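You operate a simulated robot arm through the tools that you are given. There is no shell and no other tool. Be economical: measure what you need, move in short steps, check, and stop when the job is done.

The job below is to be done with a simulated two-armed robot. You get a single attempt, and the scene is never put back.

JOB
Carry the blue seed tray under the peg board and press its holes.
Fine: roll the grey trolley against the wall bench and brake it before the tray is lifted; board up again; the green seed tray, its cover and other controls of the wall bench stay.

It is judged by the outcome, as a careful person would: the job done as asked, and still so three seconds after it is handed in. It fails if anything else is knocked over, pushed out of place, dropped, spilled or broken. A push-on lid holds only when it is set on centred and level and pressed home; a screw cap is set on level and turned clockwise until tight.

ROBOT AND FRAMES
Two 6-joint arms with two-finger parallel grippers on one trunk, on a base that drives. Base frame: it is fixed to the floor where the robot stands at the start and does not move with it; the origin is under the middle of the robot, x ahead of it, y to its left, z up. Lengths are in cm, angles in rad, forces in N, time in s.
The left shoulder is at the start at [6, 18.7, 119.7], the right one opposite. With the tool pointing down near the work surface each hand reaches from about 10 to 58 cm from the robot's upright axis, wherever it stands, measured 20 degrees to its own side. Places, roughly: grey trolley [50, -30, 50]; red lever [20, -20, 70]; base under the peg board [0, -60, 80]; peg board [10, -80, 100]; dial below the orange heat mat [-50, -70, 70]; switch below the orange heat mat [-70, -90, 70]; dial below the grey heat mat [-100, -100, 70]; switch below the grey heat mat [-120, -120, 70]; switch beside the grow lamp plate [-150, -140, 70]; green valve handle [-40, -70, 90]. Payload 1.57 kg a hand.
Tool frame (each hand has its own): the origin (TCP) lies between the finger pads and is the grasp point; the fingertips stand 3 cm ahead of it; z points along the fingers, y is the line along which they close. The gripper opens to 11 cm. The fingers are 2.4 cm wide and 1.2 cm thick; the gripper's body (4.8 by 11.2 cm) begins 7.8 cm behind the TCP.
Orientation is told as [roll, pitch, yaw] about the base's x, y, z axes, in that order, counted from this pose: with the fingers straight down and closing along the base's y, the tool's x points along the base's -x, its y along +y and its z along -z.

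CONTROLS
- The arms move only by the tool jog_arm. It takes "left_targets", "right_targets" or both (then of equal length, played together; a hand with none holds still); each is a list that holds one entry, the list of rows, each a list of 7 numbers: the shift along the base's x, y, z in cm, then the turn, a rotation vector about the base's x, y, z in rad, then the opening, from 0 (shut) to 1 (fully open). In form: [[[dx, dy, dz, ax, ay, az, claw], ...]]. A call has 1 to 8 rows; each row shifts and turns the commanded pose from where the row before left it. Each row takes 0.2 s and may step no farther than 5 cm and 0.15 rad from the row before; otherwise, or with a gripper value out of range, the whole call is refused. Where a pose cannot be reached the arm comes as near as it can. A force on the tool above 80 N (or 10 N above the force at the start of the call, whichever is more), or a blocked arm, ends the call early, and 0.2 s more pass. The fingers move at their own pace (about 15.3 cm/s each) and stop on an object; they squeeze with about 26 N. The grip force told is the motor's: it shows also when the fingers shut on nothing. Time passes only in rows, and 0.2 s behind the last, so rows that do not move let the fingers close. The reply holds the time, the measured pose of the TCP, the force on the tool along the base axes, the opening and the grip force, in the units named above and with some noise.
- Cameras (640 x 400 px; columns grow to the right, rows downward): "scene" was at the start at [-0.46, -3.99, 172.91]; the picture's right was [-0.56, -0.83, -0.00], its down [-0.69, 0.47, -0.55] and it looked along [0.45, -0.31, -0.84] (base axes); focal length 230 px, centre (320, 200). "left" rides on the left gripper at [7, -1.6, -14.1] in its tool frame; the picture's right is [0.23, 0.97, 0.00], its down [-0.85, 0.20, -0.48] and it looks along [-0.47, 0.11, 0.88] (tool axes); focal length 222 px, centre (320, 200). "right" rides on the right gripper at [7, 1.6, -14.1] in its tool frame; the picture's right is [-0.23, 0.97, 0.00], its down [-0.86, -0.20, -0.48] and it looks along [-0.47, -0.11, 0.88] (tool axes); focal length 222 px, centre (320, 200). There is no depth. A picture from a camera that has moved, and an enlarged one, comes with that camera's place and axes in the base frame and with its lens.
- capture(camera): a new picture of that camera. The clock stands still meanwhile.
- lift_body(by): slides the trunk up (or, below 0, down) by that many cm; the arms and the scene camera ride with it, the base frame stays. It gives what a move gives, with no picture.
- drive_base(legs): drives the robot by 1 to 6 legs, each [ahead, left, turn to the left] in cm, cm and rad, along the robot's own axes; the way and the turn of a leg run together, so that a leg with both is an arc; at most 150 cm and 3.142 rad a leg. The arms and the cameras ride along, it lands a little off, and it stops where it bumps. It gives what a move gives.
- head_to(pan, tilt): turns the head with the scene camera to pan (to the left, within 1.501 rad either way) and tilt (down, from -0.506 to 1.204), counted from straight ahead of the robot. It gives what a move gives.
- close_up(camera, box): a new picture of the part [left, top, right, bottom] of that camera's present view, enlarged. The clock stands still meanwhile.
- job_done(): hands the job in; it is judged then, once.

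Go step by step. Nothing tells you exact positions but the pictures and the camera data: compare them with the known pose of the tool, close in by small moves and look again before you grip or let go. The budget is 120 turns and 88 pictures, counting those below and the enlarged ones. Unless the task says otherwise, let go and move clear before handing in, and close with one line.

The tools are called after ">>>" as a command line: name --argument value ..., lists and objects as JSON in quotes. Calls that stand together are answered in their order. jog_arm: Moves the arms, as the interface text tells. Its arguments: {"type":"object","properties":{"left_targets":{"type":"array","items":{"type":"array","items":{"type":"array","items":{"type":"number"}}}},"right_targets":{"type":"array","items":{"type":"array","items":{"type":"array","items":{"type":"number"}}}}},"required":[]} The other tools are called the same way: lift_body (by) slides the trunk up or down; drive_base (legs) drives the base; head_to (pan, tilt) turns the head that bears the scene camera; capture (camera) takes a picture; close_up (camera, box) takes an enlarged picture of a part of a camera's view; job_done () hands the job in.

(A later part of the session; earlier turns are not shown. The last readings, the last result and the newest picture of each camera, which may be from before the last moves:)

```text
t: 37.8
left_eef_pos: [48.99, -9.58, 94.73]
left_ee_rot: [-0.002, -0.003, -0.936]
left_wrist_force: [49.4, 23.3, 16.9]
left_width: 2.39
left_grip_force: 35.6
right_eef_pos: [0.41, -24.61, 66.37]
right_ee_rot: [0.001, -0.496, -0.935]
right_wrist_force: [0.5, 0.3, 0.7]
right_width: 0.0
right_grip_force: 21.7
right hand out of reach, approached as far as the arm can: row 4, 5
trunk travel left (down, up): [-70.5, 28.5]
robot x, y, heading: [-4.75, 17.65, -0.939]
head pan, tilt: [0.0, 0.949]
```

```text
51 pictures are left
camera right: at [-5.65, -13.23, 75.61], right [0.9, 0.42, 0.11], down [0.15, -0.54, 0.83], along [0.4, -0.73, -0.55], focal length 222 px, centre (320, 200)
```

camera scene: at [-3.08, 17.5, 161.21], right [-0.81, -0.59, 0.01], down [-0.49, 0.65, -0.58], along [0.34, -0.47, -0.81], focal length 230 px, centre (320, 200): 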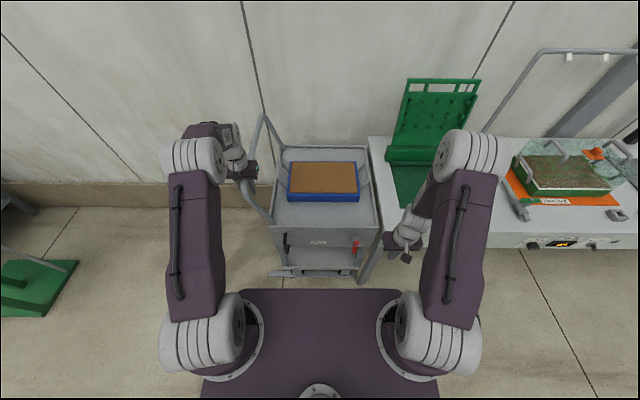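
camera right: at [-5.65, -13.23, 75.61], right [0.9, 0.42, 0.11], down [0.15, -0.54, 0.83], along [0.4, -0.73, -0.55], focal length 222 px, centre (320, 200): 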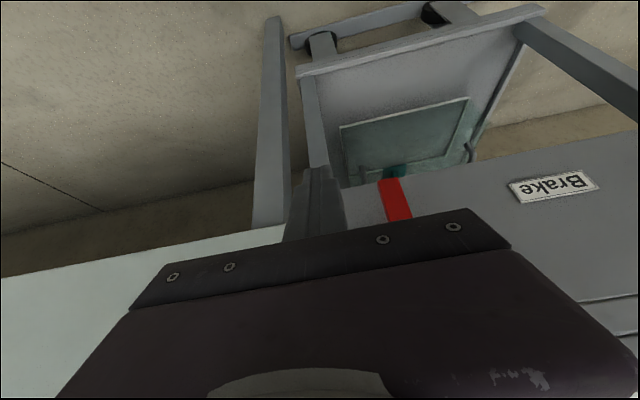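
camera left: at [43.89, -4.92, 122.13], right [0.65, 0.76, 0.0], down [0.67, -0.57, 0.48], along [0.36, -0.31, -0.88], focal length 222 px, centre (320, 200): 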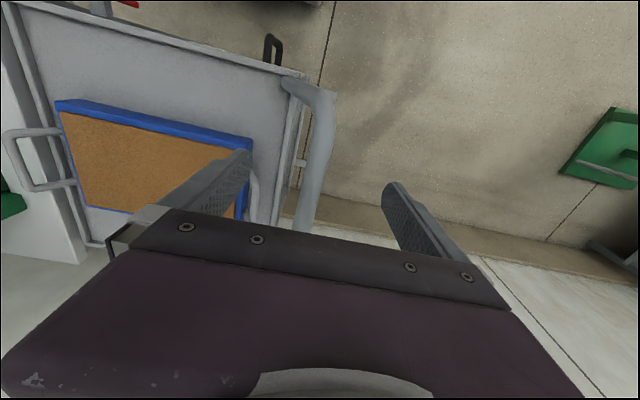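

The fingertips are just on the bench side of the lever. I move in behind its lower end and begin to push it toward the "Brake" label.

>>> jog_arm --right_targets '[[[2.1, -2.8, 0.8, 0, 0, 0, 0], [1.2, 0.9, 0, 0, 0, 0, 0], [1.2, 0.9, 0, 0, 0, 0, 0], [1.2, 0.9, 0, 0, 0, 0, 0], [0.8, 0.6, 0, 0, 0, 0, 0]]]'

>>> capture --camera "right"

>>> close_up --camera "scene" --box '[270, 200, 430, 300]'

```text
t: 39.0
left_eef_pos: [49.07, -9.47, 94.85]
left_ee_rot: [0.013, -0.004, -0.934]
left_wrist_force: [27.3, 16.6, -5.6]
left_width: 2.36
left_grip_force: 35.5
right_eef_pos: [5.87, -24.71, 67.29]
right_ee_rot: [-0.002, -0.501, -0.975]
right_wrist_force: [-19.6, -10.7, 7.3]
right_width: 0.0
right_grip_force: 20.8
trunk travel left (down, up): [-70.5, 28.5]
robot x, y, heading: [-4.32, 17.6, -0.936]
head pan, tilt: [0.0, 0.949]
stopped in row 5 (right hand): the force on the tool passed its limit (the readings are from after the stop); the commanded pose is now the measured one
```

```text
50 pictures are left
camera right: at [0.1, -13.12, 76.3], right [0.92, 0.38, 0.11], down [0.13, -0.54, 0.83], along [0.37, -0.75, -0.55], focal length 222 px, centre (320, 200)
```

right: 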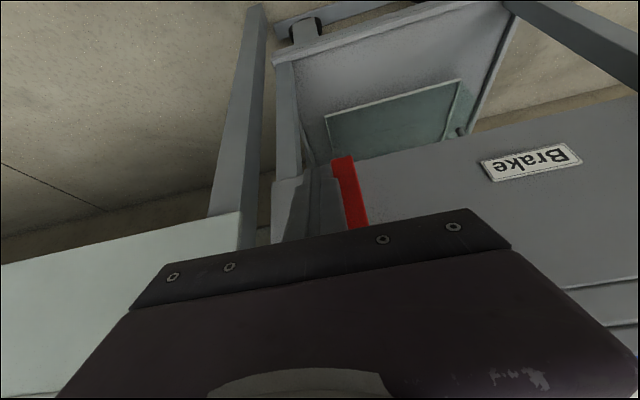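

```text
4.00 times, centred on (350, 250) of scene
camera zoom: at [-3.77, 16.93, 161.18], right [-0.81, -0.59, 0.0], down [-0.48, 0.66, -0.58], along [0.34, -0.47, -0.81], focal length 920 px, centre (200, 0)
```

zoom: 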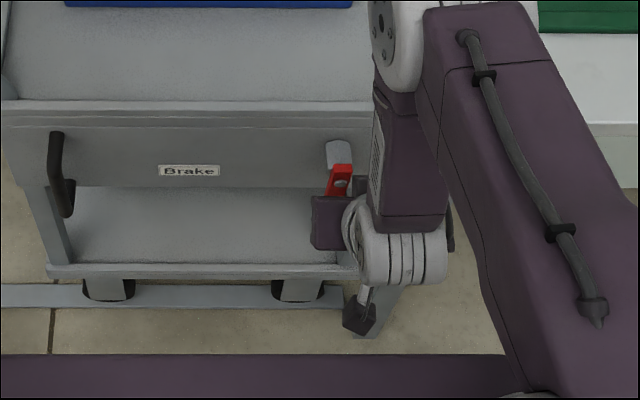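

>>> close_up --camera "right" --box '[260, 120, 420, 220]'

```text
4.00 times, centred on (340, 170) of right
camera zoom: at [0.1, -13.12, 76.3], right [0.92, 0.38, 0.11], down [0.13, -0.54, 0.83], along [0.37, -0.75, -0.55], focal length 888 px, centre (240, 320)
```

zoom: 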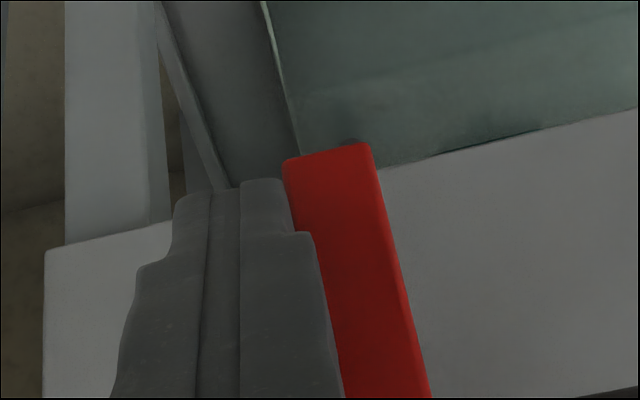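

The lever does not yield this way, so it must turn the other way, toward the bench. I go around to its other side.

>>> jog_arm --right_targets '[[[-0.8, -0.6, 0, 0, 0, 0.037, 0], [-2.7, 3.6, 0, 0, 0, 0, 0], [2.8, 2.1, 0, 0, 0, 0, 0], [2.8, 2.1, 0, 0, 0, 0, 0], [2.7, -3.6, 0, 0, 0, 0, 0]]]'

>>> close_up --camera "right" --box '[200, 80, 520, 280]'

```text
t: 40.2
left_eef_pos: [49.14, -9.36, 94.69]
left_ee_rot: [0.008, -0.002, -0.935]
left_wrist_force: [30.0, 18.5, 4.8]
left_width: 2.4
left_grip_force: 35.6
right_eef_pos: [11.93, -22.16, 67.02]
right_ee_rot: [-0.004, -0.502, -0.93]
right_wrist_force: [0.4, -0.6, 0.0]
right_width: 0.02
right_grip_force: 21.1
right hand out of reach, approached as far as the arm can: row 2
trunk travel left (down, up): [-70.5, 28.5]
robot x, y, heading: [-4.91, 17.63, -0.933]
head pan, tilt: [0.0, 0.949]
```

```text
2.00 times, centred on (360, 180) of right
camera zoom: at [5.63, -10.92, 76.2], right [0.9, 0.42, 0.11], down [0.15, -0.54, 0.83], along [0.41, -0.73, -0.55], focal length 444 px, centre (240, 240)
```

zoom: 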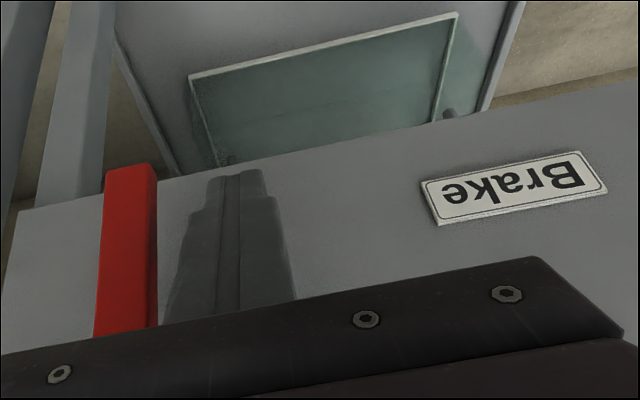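

>>> jog_arm --right_targets '[[[-1.0, -0.74, 0, 0, 0, 0, 0], [-1.0, -0.74, 0, 0, 0, 0, 0], [-1.0, -0.74, 0, 0, 0, 0, 0], [-1.0, -0.74, 0, 0, 0, 0, 0], [-1.0, -0.74, 0, 0, 0, 0, 0]]]'

>>> close_up --camera "right" --box '[200, 80, 520, 280]'

```text
t: 41.4
left_eef_pos: [49.08, -9.61, 94.83]
left_ee_rot: [0.006, -0.005, -0.937]
left_wrist_force: [31.8, 17.6, 6.3]
left_width: 2.38
left_grip_force: 35.8
right_eef_pos: [6.79, -26.07, 67.19]
right_ee_rot: [-0.004, -0.504, -0.935]
right_wrist_force: [-1.1, 3.9, -2.1]
right_width: 0.0
right_grip_force: 21.5
trunk travel left (down, up): [-70.5, 28.5]
robot x, y, heading: [-4.71, 17.56, -0.939]
head pan, tilt: [0.0, 0.949]
```

```text
2.00 times, centred on (360, 180) of right
camera zoom: at [0.63, -14.63, 76.25], right [0.9, 0.42, 0.11], down [0.15, -0.53, 0.83], along [0.41, -0.73, -0.54], focal length 444 px, centre (240, 240)
```

zoom: 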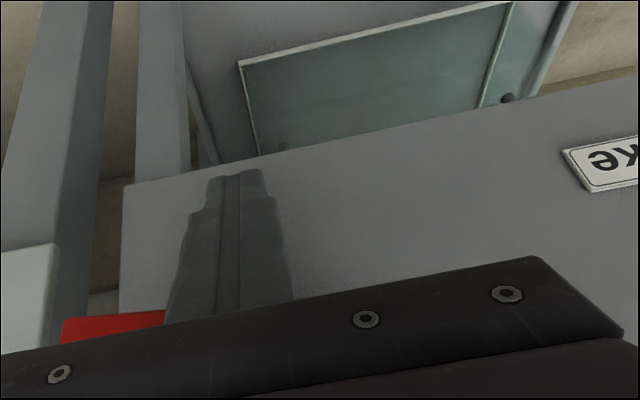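

The lever swung toward the bench readily and looks horizontal. I withdraw the hand to check.

>>> jog_arm --right_targets '[[[0.8, 0.6, 0, 0, 0, 0, 0], [-2.1, 2.8, 0, 0, 0, 0, 0], [-1.5, 2, 1, 0.08, 0.06, 0, 0], [-1.0, 1.4, 4, 0.08, 0.06, 0, 0]]]'

>>> capture --camera "right"

>>> close_up --camera "scene" --box '[270, 200, 430, 300]'

```text
t: 42.4
left_eef_pos: [49.17, -9.45, 94.85]
left_ee_rot: [0.008, 0.0, -0.935]
left_wrist_force: [32.9, 17.0, 8.8]
left_width: 2.35
left_grip_force: 36.0
right_eef_pos: [3.0, -18.94, 72.16]
right_ee_rot: [-0.003, -0.3, -0.932]
right_wrist_force: [-0.3, -0.7, 0.2]
right_width: 0.03
right_grip_force: 21.2
trunk travel left (down, up): [-70.5, 28.5]
robot x, y, heading: [-4.81, 17.7, -0.938]
head pan, tilt: [0.0, 0.949]
```

```text
45 pictures are left
camera right: at [-1.97, -9.33, 83.62], right [0.91, 0.4, 0.06], down [0.24, -0.66, 0.71], along [0.33, -0.63, -0.7], focal length 222 px, centre (320, 200)
```

right: 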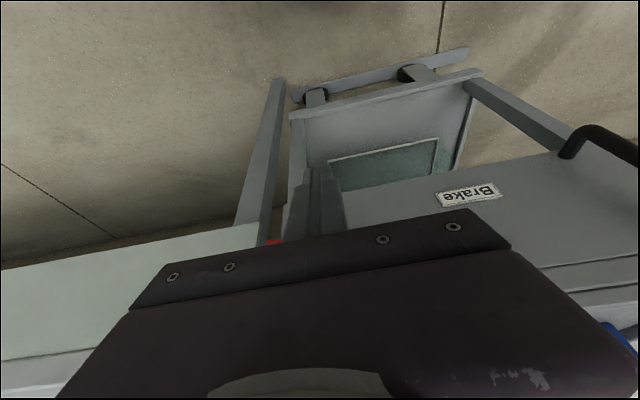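

```text
4.00 times, centred on (350, 250) of scene
camera zoom: at [-3.5, 17.15, 161.21], right [-0.81, -0.59, 0.01], down [-0.48, 0.65, -0.58], along [0.34, -0.47, -0.81], focal length 920 px, centre (200, 0)
```

zoom: 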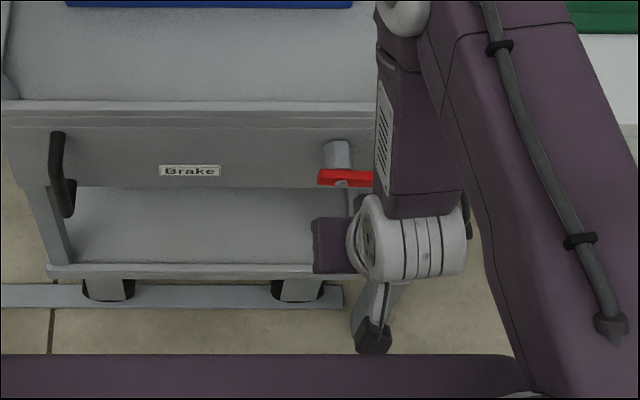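

The lever now lies horizontal at the bench side (it rolled freely with the lever hanging, so that was "off"). I tug the bar gently to confirm the brake holds.

>>> jog_arm --left_targets '[[[0.4, 0.3, 0, 0, 0, 0, 0], [0.4, 0.3, 0, 0, 0, 0, 0], [0.3, 0.2, 0, 0, 0, 0, 0], [0, 0, 0, 0, 0, 0, 0]]]'

```text
t: 43.4
left_eef_pos: [49.11, -9.48, 94.72]
left_ee_rot: [0.01, 0.003, -0.94]
left_wrist_force: [-20.6, -7.1, -15.5]
left_width: 2.38
left_grip_force: 35.9
right_eef_pos: [2.47, -19.41, 71.89]
right_ee_rot: [0.005, -0.3, -0.939]
right_wrist_force: [0.3, -1.0, 0.5]
right_width: 0.02
right_grip_force: 21.6
trunk travel left (down, up): [-70.5, 28.5]
robot x, y, heading: [-4.82, 17.3, -0.945]
head pan, tilt: [0.0, 0.949]
```

The bar does not move against a 22 N pull, so the brake holds. I let go, raise both hands and the trunk, and drive up square in front of the tray.

>>> jog_arm --left_targets '[[[-0.3, -0.2, 0, 0, 0, 0, 0], [0, 0, 0, 0, 0, 0, 0.6], [0, 0, 0, 0, 0, 0, 1], [0, 0, 5, 0, 0, 0, 1], [0, 0, 5, 0, 0, 0, 1], [0, 0, 5, 0, 0, 0, 1]]]' --right_targets '[[[0, 0, 4, 0.08, 0.06, 0, 0], [0, 0, 5, 0.08, 0.06, 0, 0.5], [0, 0, 5, 0.08, 0.06, 0, 1], [0, 0, 5, 0, 0, 0, 1], [0, 0, 5, 0, 0, 0, 1], [0, 0, 5, 0, 0, 0, 1]]]'

>>> lift_body --by 14

>>> drive_base --legs '[[19, 0, 0]]'

>>> capture --camera "scene"

```text
t: 44.8
left_eef_pos: [49.2, -9.1, 110.13]
left_ee_rot: [0.01, -0.004, -0.936]
left_wrist_force: [0.1, 0.6, -0.4]
left_width: 11.04
left_grip_force: 0.0
right_eef_pos: [2.65, -19.06, 101.24]
right_ee_rot: [0.002, -0.002, -0.934]
right_wrist_force: [0.3, 0.2, -0.5]
right_width: 11.0
right_grip_force: 0.0
trunk travel left (down, up): [-70.5, 28.5]
robot x, y, heading: [-4.85, 17.87, -0.942]
head pan, tilt: [0.0, 0.949]
```

```text
t: 46.5
left_eef_pos: [49.33, -9.22, 123.99]
left_ee_rot: [0.011, -0.002, -0.936]
left_wrist_force: [0.0, 0.3, 0.0]
left_width: 11.0
left_grip_force: 0.0
right_eef_pos: [2.71, -19.27, 115.18]
right_ee_rot: [0.0, -0.003, -0.937]
right_wrist_force: [-0.7, -0.1, -0.8]
right_width: 11.01
right_grip_force: 0.1
trunk travel left (down, up): [-84.5, 14.5]
robot x, y, heading: [-4.78, 17.66, -0.939]
head pan, tilt: [0.0, 0.949]
```

```text
t: 48.0
left_eef_pos: [60.39, -24.23, 124.07]
left_ee_rot: [0.011, -0.005, -0.936]
left_wrist_force: [-0.2, -0.8, 0.6]
left_width: 11.02
left_grip_force: 0.0
right_eef_pos: [13.7, -34.3, 115.24]
right_ee_rot: [0.0, -0.005, -0.933]
right_wrist_force: [-0.5, 0.1, 0.9]
right_width: 10.98
right_grip_force: 0.0
trunk travel left (down, up): [-84.5, 14.5]
robot x, y, heading: [6.72, 2.03, -0.942]
head pan, tilt: [0.0, 0.949]
```

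```text
43 pictures are left
camera scene: at [6.7, 1.55, 175.22], right [-0.81, -0.59, 0.0], down [-0.48, 0.66, -0.58], along [0.34, -0.47, -0.81], focal length 230 px, centre (320, 200)
```

scene: 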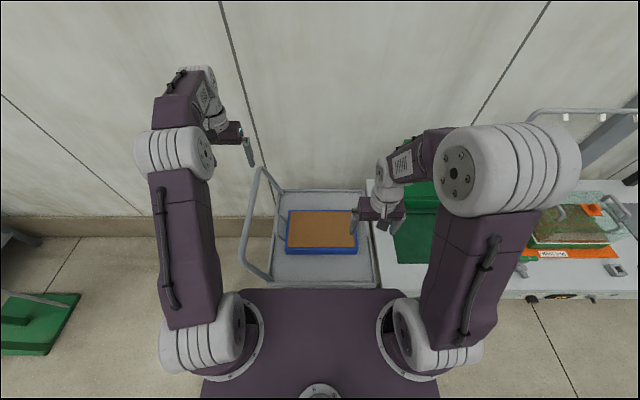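

The stance is good. I bring both hands above the tray handles and look.

>>> jog_arm --left_targets '[[[-2.6, -1.9, -3, 0, 0, 0, 1], [-2.6, -1.9, -3, 0, 0, 0, 1], [0, 0, -4, 0, 0, 0, 1], [0, 0, -4, 0, 0, 0, 1], [0, 0, -4, 0, 0, 0, 1]]]' --right_targets '[[[1.7, -4.5, 0, 0, 0, 0, 1], [1.7, -4.5, 0, 0, 0, 0, 1], [1.7, -4.5, 0, 0, 0, 0, 1], [0, 0, -4.5, 0, 0, 0, 1], [0, 0, -4.5, 0, 0, 0, 1]]]'

>>> capture --camera "left"

>>> capture --camera "right"

```text
t: 49.2
left_eef_pos: [55.41, -28.77, 105.8]
left_ee_rot: [0.013, -0.002, -0.936]
left_wrist_force: [-0.5, 0.0, -0.3]
left_width: 11.03
left_grip_force: 0.1
right_eef_pos: [19.12, -48.33, 105.99]
right_ee_rot: [0.001, 0.0, -0.935]
right_wrist_force: [-0.2, 0.0, -1.0]
right_width: 11.01
right_grip_force: 0.1
trunk travel left (down, up): [-84.5, 14.5]
robot x, y, heading: [6.6, 2.39, -0.939]
head pan, tilt: [0.0, 0.949]
```

```text
42 pictures are left
camera left: at [49.88, -24.27, 119.98], right [0.65, 0.76, 0.01], down [0.66, -0.57, 0.48], along [0.37, -0.31, -0.88], focal length 222 px, centre (320, 200)
```

left: 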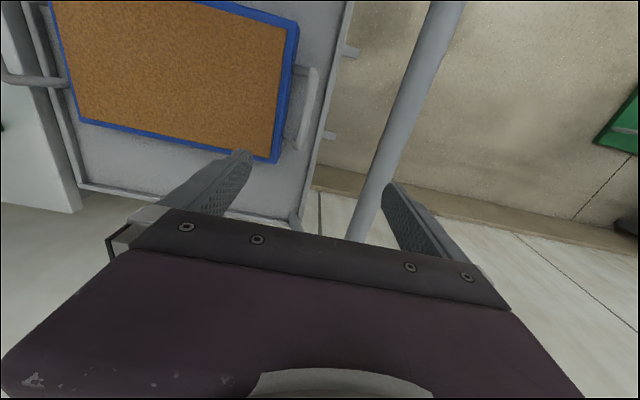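

```text
41 pictures are left
camera right: at [16.34, -41.83, 120.12], right [0.92, 0.4, 0.0], down [0.35, -0.81, 0.48], along [0.19, -0.44, -0.88], focal length 222 px, centre (320, 200)
```

right: 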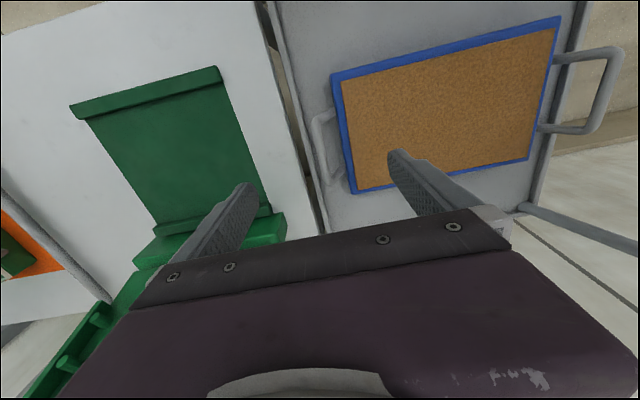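

The handles stand up to z≈87 at u≈25 and u≈-13.6, with their bars running along n. I line up over both and descend partway.

>>> jog_arm --left_targets '[[[-3.4, 0.4, 0, 0, 0, 0, 0.6], [0, 0, -4, 0, 0, 0, 0.6], [0, 0, -4, 0, 0, 0, 0.6], [0, 0, -4, 0, 0, 0, 0.6]]]' --right_targets '[[[1.5, -2.6, 0, 0, 0, 0, 0.6], [0, 0, -4, 0, 0, 0, 0.6], [0, 0, -4, 0, 0, 0, 0.6], [0, 0, -4, 0, 0, 0, 0.6]]]'

>>> capture --camera "left"

>>> capture --camera "right"

```text
t: 50.2
left_eef_pos: [52.02, -28.22, 93.95]
left_ee_rot: [0.012, -0.001, -0.936]
left_wrist_force: [0.0, 0.1, 0.1]
left_width: 6.61
left_grip_force: 0.0
right_eef_pos: [20.69, -50.83, 94.07]
right_ee_rot: [-0.001, -0.003, -0.934]
right_wrist_force: [-0.1, -0.5, -0.1]
right_width: 6.59
right_grip_force: 0.1
trunk travel left (down, up): [-84.5, 14.5]
robot x, y, heading: [6.31, 2.13, -0.945]
head pan, tilt: [0.0, 0.949]
```

```text
40 pictures are left
camera left: at [46.54, -23.73, 108.03], right [0.65, 0.76, 0.01], down [0.66, -0.57, 0.48], along [0.37, -0.31, -0.88], focal length 222 px, centre (320, 200)
```

left: 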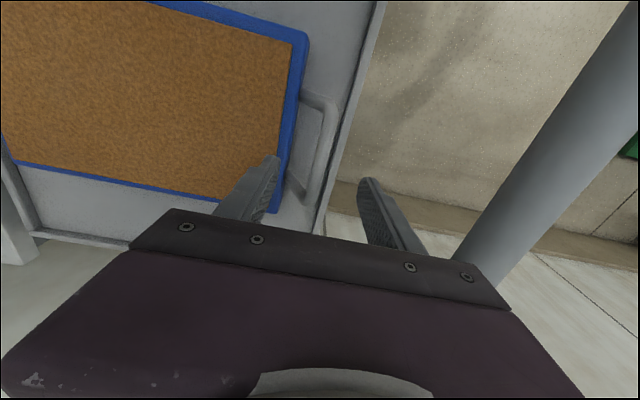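

```text
39 pictures are left
camera right: at [17.78, -44.29, 108.14], right [0.92, 0.4, 0.0], down [0.35, -0.81, 0.48], along [0.19, -0.44, -0.88], focal length 222 px, centre (320, 200)
```

right: 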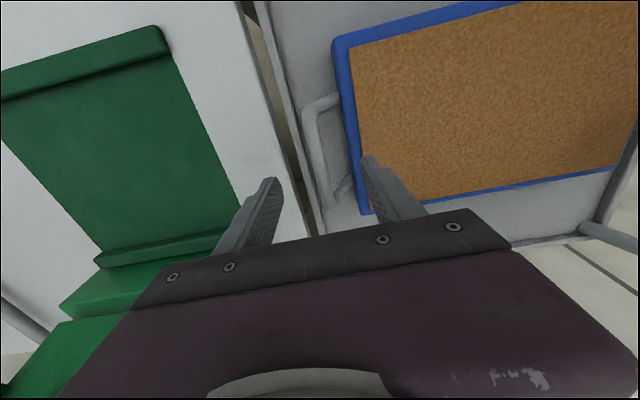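

Both bars lie centred between the fingers. I descend to grip height and close.

>>> jog_arm --left_targets '[[[0, 0, -3.5, 0, 0, 0, 0.6], [0, 0, -3.5, 0, 0, 0, 0.6], [0, 0, 0, 0, 0, 0, 0.3], [0, 0, 0, 0, 0, 0, 0], [0, 0, 0, 0, 0, 0, 0], [0, 0, 0, 0, 0, 0, 0]]]' --right_targets '[[[0, 0, -3.5, 0, 0, 0, 0.6], [0, 0, -3.5, 0, 0, 0, 0.6], [0, 0, 0, 0, 0, 0, 0.3], [0, 0, 0, 0, 0, 0, 0], [0, 0, 0, 0, 0, 0, 0], [0, 0, 0, 0, 0, 0, 0]]]'

>>> capture --camera "left"

>>> capture --camera "right"

```text
t: 51.6
left_eef_pos: [52.02, -27.99, 86.88]
left_ee_rot: [0.013, -0.001, -0.935]
left_wrist_force: [19.5, 19.0, -0.2]
left_width: 1.38
left_grip_force: 26.0
right_eef_pos: [20.36, -50.84, 87.01]
right_ee_rot: [-0.001, -0.002, -0.933]
right_wrist_force: [-20.1, -16.6, -0.8]
right_width: 1.39
right_grip_force: 26.4
trunk travel left (down, up): [-84.5, 14.5]
robot x, y, heading: [6.46, 2.05, -0.942]
head pan, tilt: [0.0, 0.949]
```

```text
38 pictures are left
camera left: at [46.57, -23.59, 100.97], right [0.65, 0.76, 0.01], down [0.66, -0.57, 0.48], along [0.37, -0.3, -0.88], focal length 222 px, centre (320, 200)
```

left: 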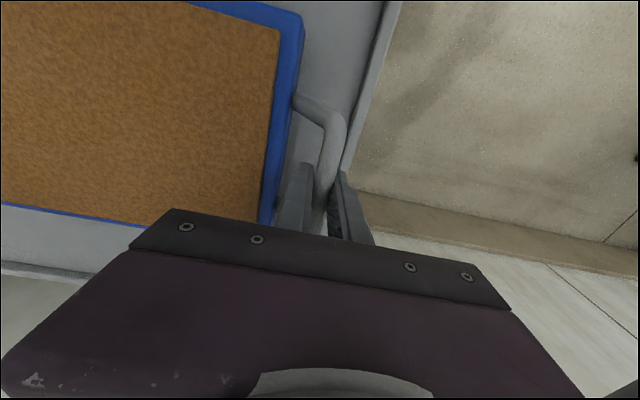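

```text
37 pictures are left
camera right: at [17.74, -44.31, 101.18], right [0.92, 0.4, 0.0], down [0.35, -0.81, 0.48], along [0.19, -0.44, -0.88], focal length 222 px, centre (320, 200)
```

right: 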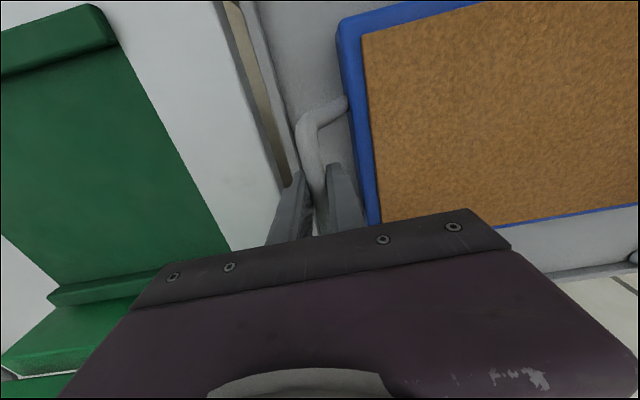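

Both handles are held. I relax the slight inward squeeze and lift a little.

>>> jog_arm --left_targets '[[[0.28, 0.22, 0, 0, 0, 0, 0], [0, 0, 1, 0, 0, 0, 0], [0, 0, 1.5, 0, 0, 0, 0], [0, 0, 0, 0, 0, 0, 0]]]' --right_targets '[[[-0.28, -0.22, 0, 0, 0, 0, 0], [0, 0, 1, 0, 0, 0, 0], [0, 0, 1.5, 0, 0, 0, 0], [0, 0, 0, 0, 0, 0, 0]]]'

>>> capture --camera "scene"

```text
t: 52.6
left_eef_pos: [52.16, -28.05, 89.27]
left_ee_rot: [0.008, -0.001, -0.935]
left_wrist_force: [-34.7, -23.3, -5.7]
left_width: 1.36
left_grip_force: 25.6
right_eef_pos: [20.61, -50.8, 89.57]
right_ee_rot: [0.003, 0.002, -0.934]
right_wrist_force: [35.0, 22.8, -5.3]
right_width: 1.4
right_grip_force: 26.0
trunk travel left (down, up): [-84.5, 14.5]
robot x, y, heading: [6.39, 2.59, -0.943]
head pan, tilt: [0.0, 0.949]
```

```text
36 pictures are left
camera scene: at [7.17, 0.91, 175.2], right [-0.81, -0.59, 0.0], down [-0.48, 0.66, -0.58], along [0.34, -0.47, -0.81], focal length 230 px, centre (320, 200)
```

scene: 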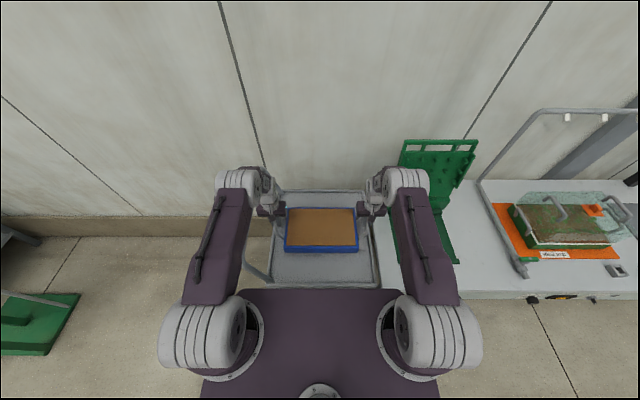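

The tray weighs about 11 N and lifts level. I ease the outward tension and raise it clear of the bench height.

>>> jog_arm --left_targets '[[[-0.17, -0.12, 1, 0, 0, 0, 0], [0, 0, 2, 0, 0, 0, 0], [0, 0, 2, 0, 0, 0, 0], [0, 0, 2, 0, 0, 0, 0], [0, 0, 2, 0, 0, 0, 0], [0, 0, 1.5, 0, 0, 0, 0], [0, 0, 0, 0, 0, 0, 0]]]' --right_targets '[[[0.17, 0.12, 1, 0, 0, 0, 0], [0, 0, 2, 0, 0, 0, 0], [0, 0, 2, 0, 0, 0, 0], [0, 0, 2, 0, 0, 0, 0], [0, 0, 2, 0, 0, 0, 0], [0, 0, 1.5, 0, 0, 0, 0], [0, 0, 0, 0, 0, 0, 0]]]'

>>> capture --camera "scene"

```text
t: 54.2
left_eef_pos: [52.14, -28.08, 99.93]
left_ee_rot: [0.012, 0.001, -0.938]
left_wrist_force: [-18.1, -10.2, -5.9]
left_width: 1.39
left_grip_force: 26.3
right_eef_pos: [20.61, -50.81, 100.17]
right_ee_rot: [0.001, -0.001, -0.935]
right_wrist_force: [16.7, 10.1, -4.8]
right_width: 1.36
right_grip_force: 26.3
trunk travel left (down, up): [-84.5, 14.5]
robot x, y, heading: [6.78, 2.53, -0.938]
head pan, tilt: [0.0, 0.949]
```

```text
35 pictures are left
camera scene: at [7.15, 0.94, 175.21], right [-0.81, -0.59, 0.0], down [-0.48, 0.66, -0.58], along [0.34, -0.47, -0.81], focal length 230 px, centre (320, 200)
```

scene: 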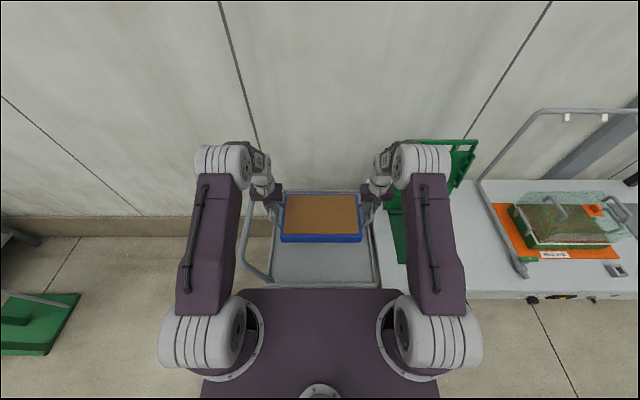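

The tray is level and clear. I carry it sideways along the bench.

>>> drive_base --legs '[[0, -22, 0], [0, -22, 0]]'

>>> head_to --pan 0.0 --tilt 0.8

>>> capture --camera "scene"

```text
t: 57.2
left_eef_pos: [16.54, -53.8, 99.86]
left_ee_rot: [0.009, -0.001, -0.933]
left_wrist_force: [-4.5, -2.8, -5.3]
left_width: 1.37
left_grip_force: 26.2
right_eef_pos: [-15.02, -76.85, 100.12]
right_ee_rot: [-0.003, -0.002, -0.933]
right_wrist_force: [6.6, 2.6, -5.0]
right_width: 1.37
right_grip_force: 26.2
trunk travel left (down, up): [-84.5, 14.5]
robot x, y, heading: [-29.17, -23.94, -0.935]
head pan, tilt: [0.0, 0.949]
```

```text
t: 57.9
left_eef_pos: [16.39, -54.0, 99.95]
left_ee_rot: [0.011, 0.0, -0.934]
left_wrist_force: [-0.6, 0.8, -5.6]
left_width: 1.39
left_grip_force: 25.9
right_eef_pos: [-15.16, -76.95, 100.09]
right_ee_rot: [-0.002, 0.0, -0.934]
right_wrist_force: [0.7, -0.5, -4.0]
right_width: 1.35
right_grip_force: 26.0
trunk travel left (down, up): [-84.5, 14.5]
robot x, y, heading: [-29.35, -23.48, -0.935]
head pan, tilt: [0.0, 0.799]
```

```text
34 pictures are left
camera scene: at [-28.18, -25.81, 176.36], right [-0.81, -0.59, 0.0], down [-0.42, 0.58, -0.7], along [0.41, -0.56, -0.72], focal length 230 px, centre (320, 200)
```

scene: 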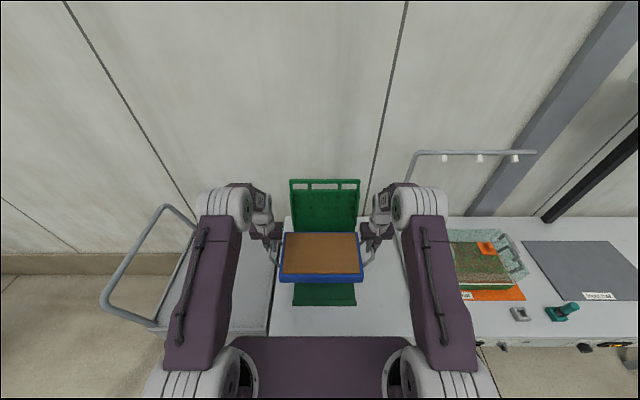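

>>> close_up --camera "scene" --box '[240, 170, 400, 320]'

>>> capture --camera "right"

>>> capture --camera "left"

```text
2.67 times, centred on (320, 245) of scene
camera zoom: at [-28.18, -25.81, 176.36], right [-0.81, -0.59, 0.0], down [-0.42, 0.58, -0.7], along [0.41, -0.56, -0.72], focal length 613 px, centre (320, 80)
```

zoom: 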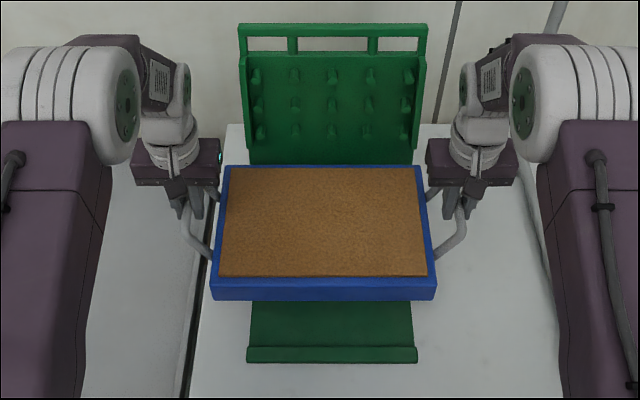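

```text
32 pictures are left
camera right: at [-17.85, -70.45, 114.2], right [0.92, 0.4, 0.0], down [0.35, -0.81, 0.48], along [0.19, -0.44, -0.88], focal length 222 px, centre (320, 200)
```

right: 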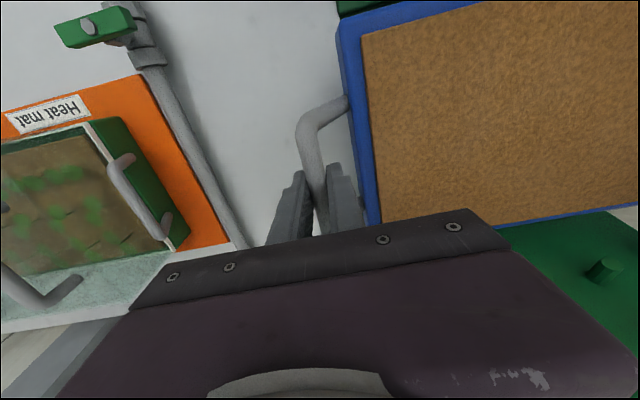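

```text
31 pictures are left
camera left: at [10.95, -49.61, 114.02], right [0.65, 0.76, 0.01], down [0.66, -0.57, 0.48], along [0.37, -0.3, -0.88], focal length 222 px, centre (320, 200)
```

left: 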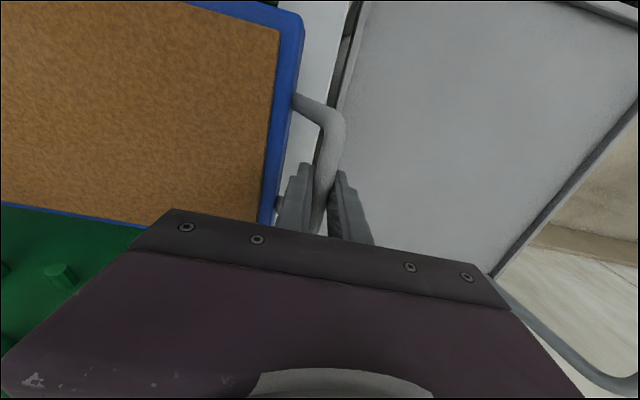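

I need to shift the tray about 1.4 cm toward the heat mat and 1.1 cm toward me, then lower it to just above the rails.

>>> jog_arm --left_targets '[[[-0.9, 0.03, 0, 0, 0, 0, 0], [-0.9, 0.03, 0, 0, 0, 0, 0], [0, 0, -1.5, 0, 0, 0, 0], [0, 0, -1.5, 0, 0, 0, 0], [0, 0, -0.5, 0, 0, 0, 0]]]' --right_targets '[[[-0.9, 0.03, 0, 0, 0, 0, 0], [-0.9, 0.03, 0, 0, 0, 0, 0], [0, 0, -1.5, 0, 0, 0, 0], [0, 0, -1.5, 0, 0, 0, 0], [0, 0, -0.5, 0, 0, 0, 0]]]'

>>> close_up --camera "scene" --box '[240, 170, 400, 320]'

>>> close_up --camera "right" --box '[320, 0, 640, 280]'

```text
t: 59.1
left_eef_pos: [14.63, -53.95, 96.42]
left_ee_rot: [0.012, -0.001, -0.933]
left_wrist_force: [-6.8, -3.1, -5.3]
left_width: 1.38
left_grip_force: 26.3
right_eef_pos: [-16.94, -76.87, 96.53]
right_ee_rot: [0.0, 0.001, -0.935]
right_wrist_force: [6.2, 3.5, -5.3]
right_width: 1.35
right_grip_force: 25.5
trunk travel left (down, up): [-84.5, 14.5]
robot x, y, heading: [-29.15, -24.13, -0.939]
head pan, tilt: [0.0, 0.799]
```

```text
2.67 times, centred on (320, 245) of scene
camera zoom: at [-28.2, -25.74, 176.36], right [-0.81, -0.59, 0.0], down [-0.42, 0.58, -0.7], along [0.41, -0.56, -0.72], focal length 613 px, centre (320, 80)
```

zoom: 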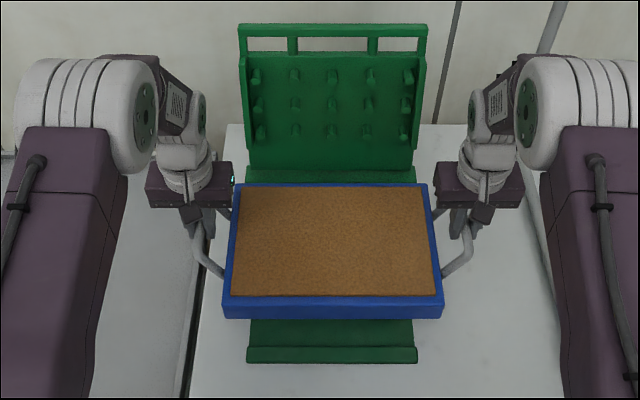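

```text
1.43 times, centred on (480, 140) of right
camera zoom: at [-19.68, -70.36, 110.68], right [0.92, 0.4, 0.0], down [0.35, -0.81, 0.48], along [0.19, -0.44, -0.88], focal length 317 px, centre (91, 286)
```

zoom: 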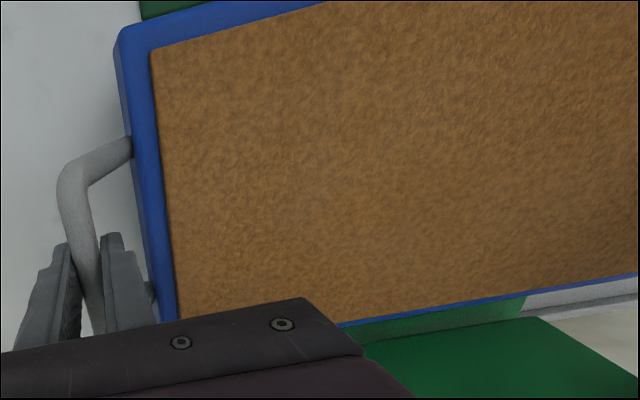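

In this view the tray sits about 1.5–2 cm too far back, over the rear rail. I raise it slightly and shift it toward me before looking again.

>>> jog_arm --left_targets '[[[0, 0, 1.0, 0, 0, 0, 0], [-0.5, 0.7, 0, 0, 0, 0, 0], [-0.5, 0.7, 0, 0, 0, 0, 0], [0, 0, 0, 0, 0, 0, 0]]]' --right_targets '[[[0, 0, 1.0, 0, 0, 0, 0], [-0.5, 0.7, 0, 0, 0, 0, 0], [-0.5, 0.7, 0, 0, 0, 0, 0], [0, 0, 0, 0, 0, 0, 0]]]'

>>> head_to --pan 0.0 --tilt 1.0

>>> close_up --camera "scene" --box '[240, 110, 400, 260]'

>>> close_up --camera "left" --box '[0, 0, 340, 280]'

```text
t: 60.1
left_eef_pos: [13.68, -52.54, 97.52]
left_ee_rot: [0.011, -0.001, -0.933]
left_wrist_force: [-5.4, -3.3, -5.4]
left_width: 1.36
left_grip_force: 25.7
right_eef_pos: [-17.95, -75.53, 97.56]
right_ee_rot: [-0.001, 0.0, -0.935]
right_wrist_force: [5.5, 2.4, -5.8]
right_width: 1.39
right_grip_force: 25.8
trunk travel left (down, up): [-84.5, 14.5]
robot x, y, heading: [-29.23, -24.26, -0.94]
head pan, tilt: [0.0, 0.799]
```

```text
t: 60.9
left_eef_pos: [13.77, -52.61, 97.37]
left_ee_rot: [0.01, 0.0, -0.934]
left_wrist_force: [-4.6, -1.5, -4.5]
left_width: 1.37
left_grip_force: 26.1
right_eef_pos: [-17.82, -75.5, 97.48]
right_ee_rot: [0.001, 0.001, -0.936]
right_wrist_force: [5.2, 1.5, -4.5]
right_width: 1.36
right_grip_force: 25.9
trunk travel left (down, up): [-84.5, 14.5]
robot x, y, heading: [-29.15, -23.84, -0.943]
head pan, tilt: [0.0, 1.0]
```

```text
2.67 times, centred on (320, 185) of scene
camera zoom: at [-28.77, -24.88, 174.85], right [-0.81, -0.59, 0.0], down [-0.5, 0.68, -0.54], along [0.32, -0.44, -0.84], focal length 613 px, centre (320, 240)
```

zoom: 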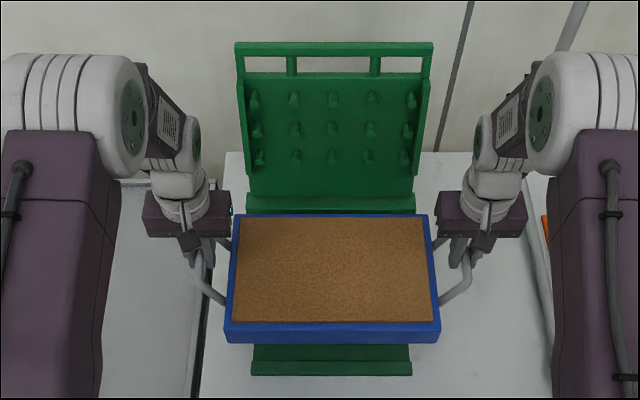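

```text
1.43 times, centred on (170, 140) of left
camera zoom: at [8.18, -48.11, 111.51], right [0.65, 0.76, 0.01], down [0.66, -0.57, 0.48], along [0.37, -0.3, -0.88], focal length 317 px, centre (534, 286)
```

zoom: 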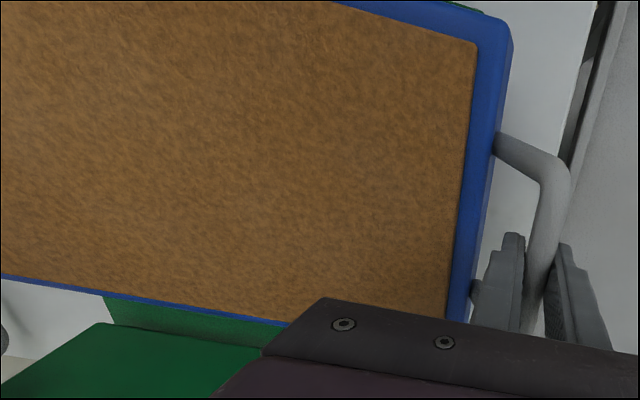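

Cross-checking shows the tray rim is only about 3 cm below the grip, so its centre is at n≈50.6 against a seat centre of about 51.2. I shift it back 0.5 cm and lower it gradually.

>>> jog_arm --left_targets '[[[0.3, -0.4, 0, 0, 0, 0, 0], [0, 0, -1.5, 0, 0, 0, 0], [0, 0, -1.5, 0, 0, 0, 0], [0, 0, -1.5, 0, 0, 0, 0], [0, 0, -0.7, 0, 0, 0, 0], [0, 0, 0, 0, 0, 0, 0]]]' --right_targets '[[[0.3, -0.4, 0, 0, 0, 0, 0], [0, 0, -1.5, 0, 0, 0, 0], [0, 0, -1.5, 0, 0, 0, 0], [0, 0, -1.5, 0, 0, 0, 0], [0, 0, -0.7, 0, 0, 0, 0], [0, 0, 0, 0, 0, 0, 0]]]'

>>> close_up --camera "scene" --box '[240, 140, 400, 260]'

```text
t: 62.3
left_eef_pos: [13.94, -52.94, 92.32]
left_ee_rot: [0.01, 0.0, -0.933]
left_wrist_force: [-6.2, -2.8, -6.0]
left_width: 1.37
left_grip_force: 26.2
right_eef_pos: [-17.55, -75.78, 92.35]
right_ee_rot: [-0.001, 0.0, -0.934]
right_wrist_force: [6.9, 3.4, -5.8]
right_width: 1.37
right_grip_force: 25.8
trunk travel left (down, up): [-84.5, 14.5]
robot x, y, heading: [-29.19, -23.74, -0.939]
head pan, tilt: [0.0, 1.0]
```

```text
3.33 times, centred on (320, 200) of scene
camera zoom: at [-28.79, -24.85, 174.85], right [-0.81, -0.59, 0.0], down [-0.5, 0.68, -0.54], along [0.32, -0.44, -0.84], focal length 766 px, centre (320, 200)
```

zoom: 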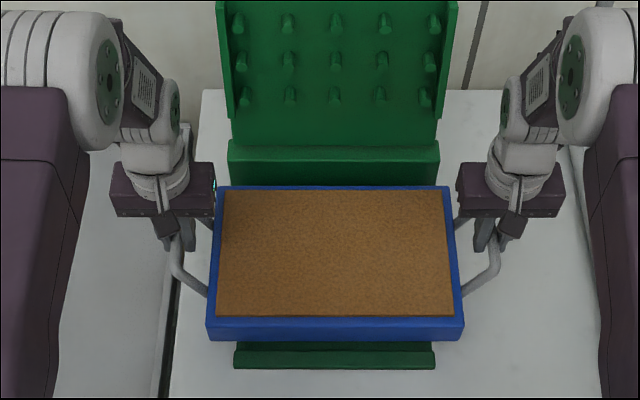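

>>> jog_arm --left_targets '[[[0, 0, -0.8, 0, 0, 0, 0], [0, 0, -0.7, 0, 0, 0, 0], [0, 0, -0.5, 0, 0, 0, 0], [0, 0, 0, 0, 0, 0, 0]]]' --right_targets '[[[0, 0, -0.8, 0, 0, 0, 0], [0, 0, -0.7, 0, 0, 0, 0], [0, 0, -0.5, 0, 0, 0, 0], [0, 0, 0, 0, 0, 0, 0]]]'

>>> jog_arm --left_targets '[[[0, 0, -0.4, 0, 0, 0, 0], [0, 0, -0.3, 0, 0, 0, 0], [0, 0, 0, 0, 0, 0, 0]]]' --right_targets '[[[0, 0, -0.4, 0, 0, 0, 0], [0, 0, -0.3, 0, 0, 0, 0], [0, 0, 0, 0, 0, 0, 0]]]'

```text
t: 63.3
left_eef_pos: [13.99, -52.92, 90.17]
left_ee_rot: [0.009, -0.001, -0.935]
left_wrist_force: [-7.9, -4.7, -5.4]
left_width: 1.35
left_grip_force: 25.6
right_eef_pos: [-17.51, -75.88, 90.36]
right_ee_rot: [0.0, 0.001, -0.933]
right_wrist_force: [8.9, 6.1, -5.6]
right_width: 1.36
right_grip_force: 26.0
trunk travel left (down, up): [-84.5, 14.5]
robot x, y, heading: [-28.94, -23.92, -0.937]
head pan, tilt: [0.0, 1.0]
```

```text
t: 64.1
left_eef_pos: [14.0, -52.99, 89.5]
left_ee_rot: [0.011, -0.002, -0.935]
left_wrist_force: [-9.6, -6.9, -3.5]
left_width: 1.39
left_grip_force: 26.0
right_eef_pos: [-17.58, -75.95, 89.71]
right_ee_rot: [0.0, 0.0, -0.933]
right_wrist_force: [9.3, 5.7, -0.7]
right_width: 1.39
right_grip_force: 25.5
trunk travel left (down, up): [-84.5, 14.5]
robot x, y, heading: [-29.13, -23.6, -0.939]
head pan, tilt: [0.0, 1.0]
```

It begins to touch down. I check the seating before letting go.

>>> close_up --camera "scene" --box '[240, 140, 400, 260]'

>>> jog_arm --left_targets '[[[0, 0, -0.3, 0, 0, 0, 0], [0, 0, 0, 0, 0, 0, 0]]]' --right_targets '[[[0, 0, -0.2, 0, 0, 0, 0], [0, 0, 0, 0, 0, 0, 0]]]'

```text
3.33 times, centred on (320, 200) of scene
camera zoom: at [-28.81, -24.79, 174.86], right [-0.81, -0.59, 0.0], down [-0.5, 0.68, -0.54], along [0.32, -0.44, -0.84], focal length 766 px, centre (320, 200)
```

zoom: 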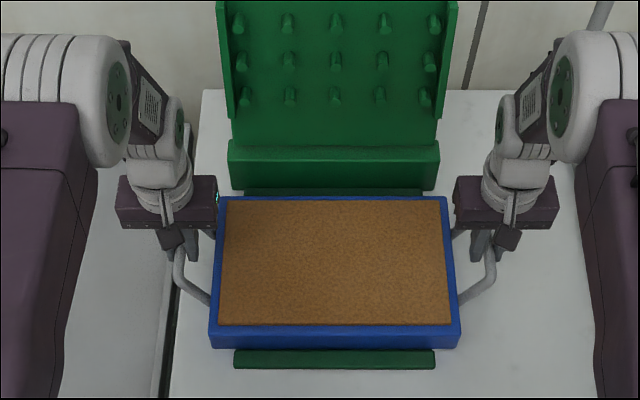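

```text
t: 64.7
left_eef_pos: [13.96, -53.08, 89.53]
left_ee_rot: [0.012, -0.008, -0.935]
left_wrist_force: [-7.5, -10.2, 19.6]
left_width: 1.37
left_grip_force: 25.6
right_eef_pos: [-17.53, -75.76, 89.8]
right_ee_rot: [0.0, -0.007, -0.934]
right_wrist_force: [16.3, 1.6, 14.5]
right_width: 1.38
right_grip_force: 26.1
trunk travel left (down, up): [-84.5, 14.5]
robot x, y, heading: [-29.14, -23.54, -0.942]
head pan, tilt: [0.0, 1.0]
```

>>> jog_arm --left_targets '[[[0, 0, 0.2, 0, 0, 0, 0], [0, 0, 0, 0, 0, 0, 0.3], [0, 0, 0, 0, 0, 0, 0.5], [0, 0, 3, 0, 0, 0, 0.5], [0, 0, 5, 0, 0, 0, 0.5], [0, 0, 5, 0, 0, 0, 0.5]]]' --right_targets '[[[0, 0, 0.2, 0, 0, 0, 0], [0, 0, 0, 0, 0, 0, 0.3], [0, 0, 0, 0, 0, 0, 0.5], [0, 0, 3, 0, 0, 0, 0.5], [0, 0, 5, 0, 0, 0, 0.5], [0, 0, 5, 0, 0, 0, 0.5]]]'

>>> close_up --camera "scene" --box '[240, 120, 400, 260]'

>>> capture --camera "right"

```text
t: 66.1
left_eef_pos: [13.78, -52.87, 102.64]
left_ee_rot: [0.011, -0.004, -0.934]
left_wrist_force: [-0.3, -0.5, 0.3]
left_width: 5.49
left_grip_force: 0.0
right_eef_pos: [-17.78, -75.47, 102.88]
right_ee_rot: [0.0, -0.002, -0.933]
right_wrist_force: [-0.4, 0.0, 0.1]
right_width: 5.5
right_grip_force: 0.0
trunk travel left (down, up): [-84.5, 14.5]
robot x, y, heading: [-29.29, -24.25, -0.941]
head pan, tilt: [0.0, 1.0]
```

```text
2.86 times, centred on (320, 190) of scene
camera zoom: at [-29.05, -24.45, 174.84], right [-0.81, -0.59, 0.0], down [-0.5, 0.68, -0.54], along [0.32, -0.44, -0.84], focal length 657 px, centre (320, 229)
```

zoom: 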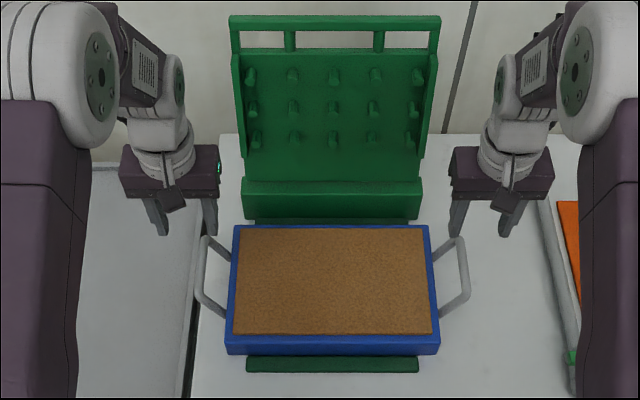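

```text
23 pictures are left
camera right: at [-20.56, -68.95, 116.88], right [0.92, 0.4, 0.0], down [0.35, -0.8, 0.48], along [0.19, -0.44, -0.88], focal length 222 px, centre (320, 200)
```

right: 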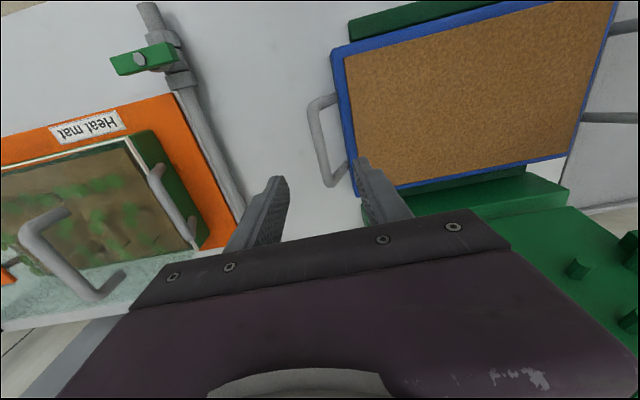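

The tray is seated between the rails. Next is the press board: I raise the hands, retract the right one and turn the left hand 90° so it can straddle the board's handle bar.

>>> jog_arm --left_targets '[[[0, 0, 4, 0, 0, 0, 0.5], [0, 0, 4, 0, 0, 0, 0.5], [0, 0, 4, 0, 0, 0.14, 0.5], [-1.8, 2.4, 4, 0, 0, 0.14, 0.5], [-1.8, 2.4, 4, 0, 0, 0.14, 0.5], [-1.8, 2.4, 0, 0, 0, 0.14, 0.5], [-1.8, 2.4, 0, 0, 0, 0.14, 0.5], [0, 0, 0, 0, 0, 0.14, 0.5]]]' --right_targets '[[[0, 0, 4, 0, 0, 0, 0.5], [0, 0, 4, 0, 0, 0, 0.5], [0, 0, 4, 0, 0, 0, 0.5], [-2.1, 2.8, 3, 0, 0, 0, 0.5], [-2.1, 2.8, 3, 0, 0, 0, 0.5], [-2.1, 2.8, 3, 0, 0, 0, 0.5], [-2.1, 2.8, 3, 0, 0, 0, 0.5], [-2.1, 2.8, 3, 0, 0, 0, 0.5]]]'

>>> jog_arm --left_targets '[[[0, 0, 0, 0, 0, 0.145, 0.35], [0, 0, 0, 0, 0, 0.145, 0.35], [0, 0, 0, 0, 0, 0.145, 0.35], [0, 0, 0, 0, 0, 0.145, 0.35], [0, 0, 0, 0, 0, 0.15, 0.35]]]'

>>> drive_base --legs '[[4, 0, 0], [4, 0, 0]]'

>>> capture --camera "scene"

```text
t: 67.9
left_eef_pos: [6.45, -43.05, 122.45]
left_ee_rot: [0.009, -0.004, -0.092]
left_wrist_force: [-0.8, -0.7, 0.3]
left_width: 5.48
left_grip_force: 0.1
right_eef_pos: [-28.46, -61.5, 129.87]
right_ee_rot: [0.0, -0.004, -0.932]
right_wrist_force: [0.0, 0.7, -0.4]
right_width: 5.53
right_grip_force: 0.2
trunk travel left (down, up): [-84.5, 14.5]
robot x, y, heading: [-29.28, -24.07, -0.94]
head pan, tilt: [0.0, 1.0]
```

```text
t: 69.1
left_eef_pos: [6.69, -43.32, 122.39]
left_ee_rot: [0.01, -0.002, 0.638]
left_wrist_force: [0.0, 0.0, 0.9]
left_width: 3.87
left_grip_force: 0.1
right_eef_pos: [-28.25, -61.63, 129.69]
right_ee_rot: [0.0, -0.002, -0.933]
right_wrist_force: [-0.6, 0.0, -0.4]
right_width: 5.51
right_grip_force: 0.1
trunk travel left (down, up): [-84.5, 14.5]
robot x, y, heading: [-28.81, -24.06, -0.935]
head pan, tilt: [0.0, 1.0]
```

```text
t: 70.3
left_eef_pos: [9.63, -46.98, 122.4]
left_ee_rot: [0.013, -0.003, 0.643]
left_wrist_force: [0.5, 0.4, -0.6]
left_width: 3.88
left_grip_force: 0.1
right_eef_pos: [-25.07, -65.58, 129.66]
right_ee_rot: [-0.001, 0.001, -0.927]
right_wrist_force: [0.0, -0.2, -0.4]
right_width: 5.48
right_grip_force: 0.0
trunk travel left (down, up): [-84.5, 14.5]
robot x, y, heading: [-26.64, -27.68, -0.938]
head pan, tilt: [0.0, 1.0]
stopped in leg 2: the robot was blocked; the commanded pose is now the measured one
```

```text
22 pictures are left
camera scene: at [-26.01, -28.75, 174.85], right [-0.8, -0.6, 0.0], down [-0.5, 0.68, -0.54], along [0.32, -0.43, -0.84], focal length 230 px, centre (320, 200)
```

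scene: 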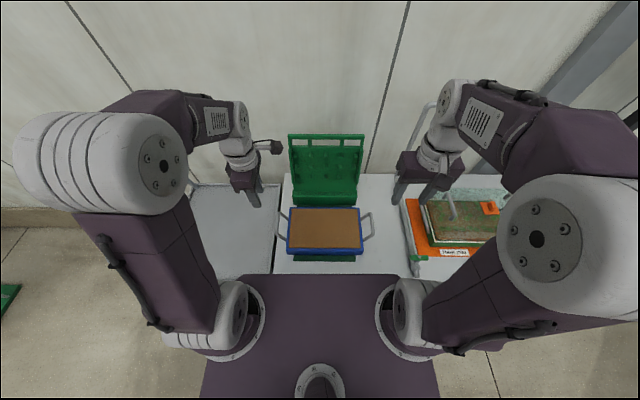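

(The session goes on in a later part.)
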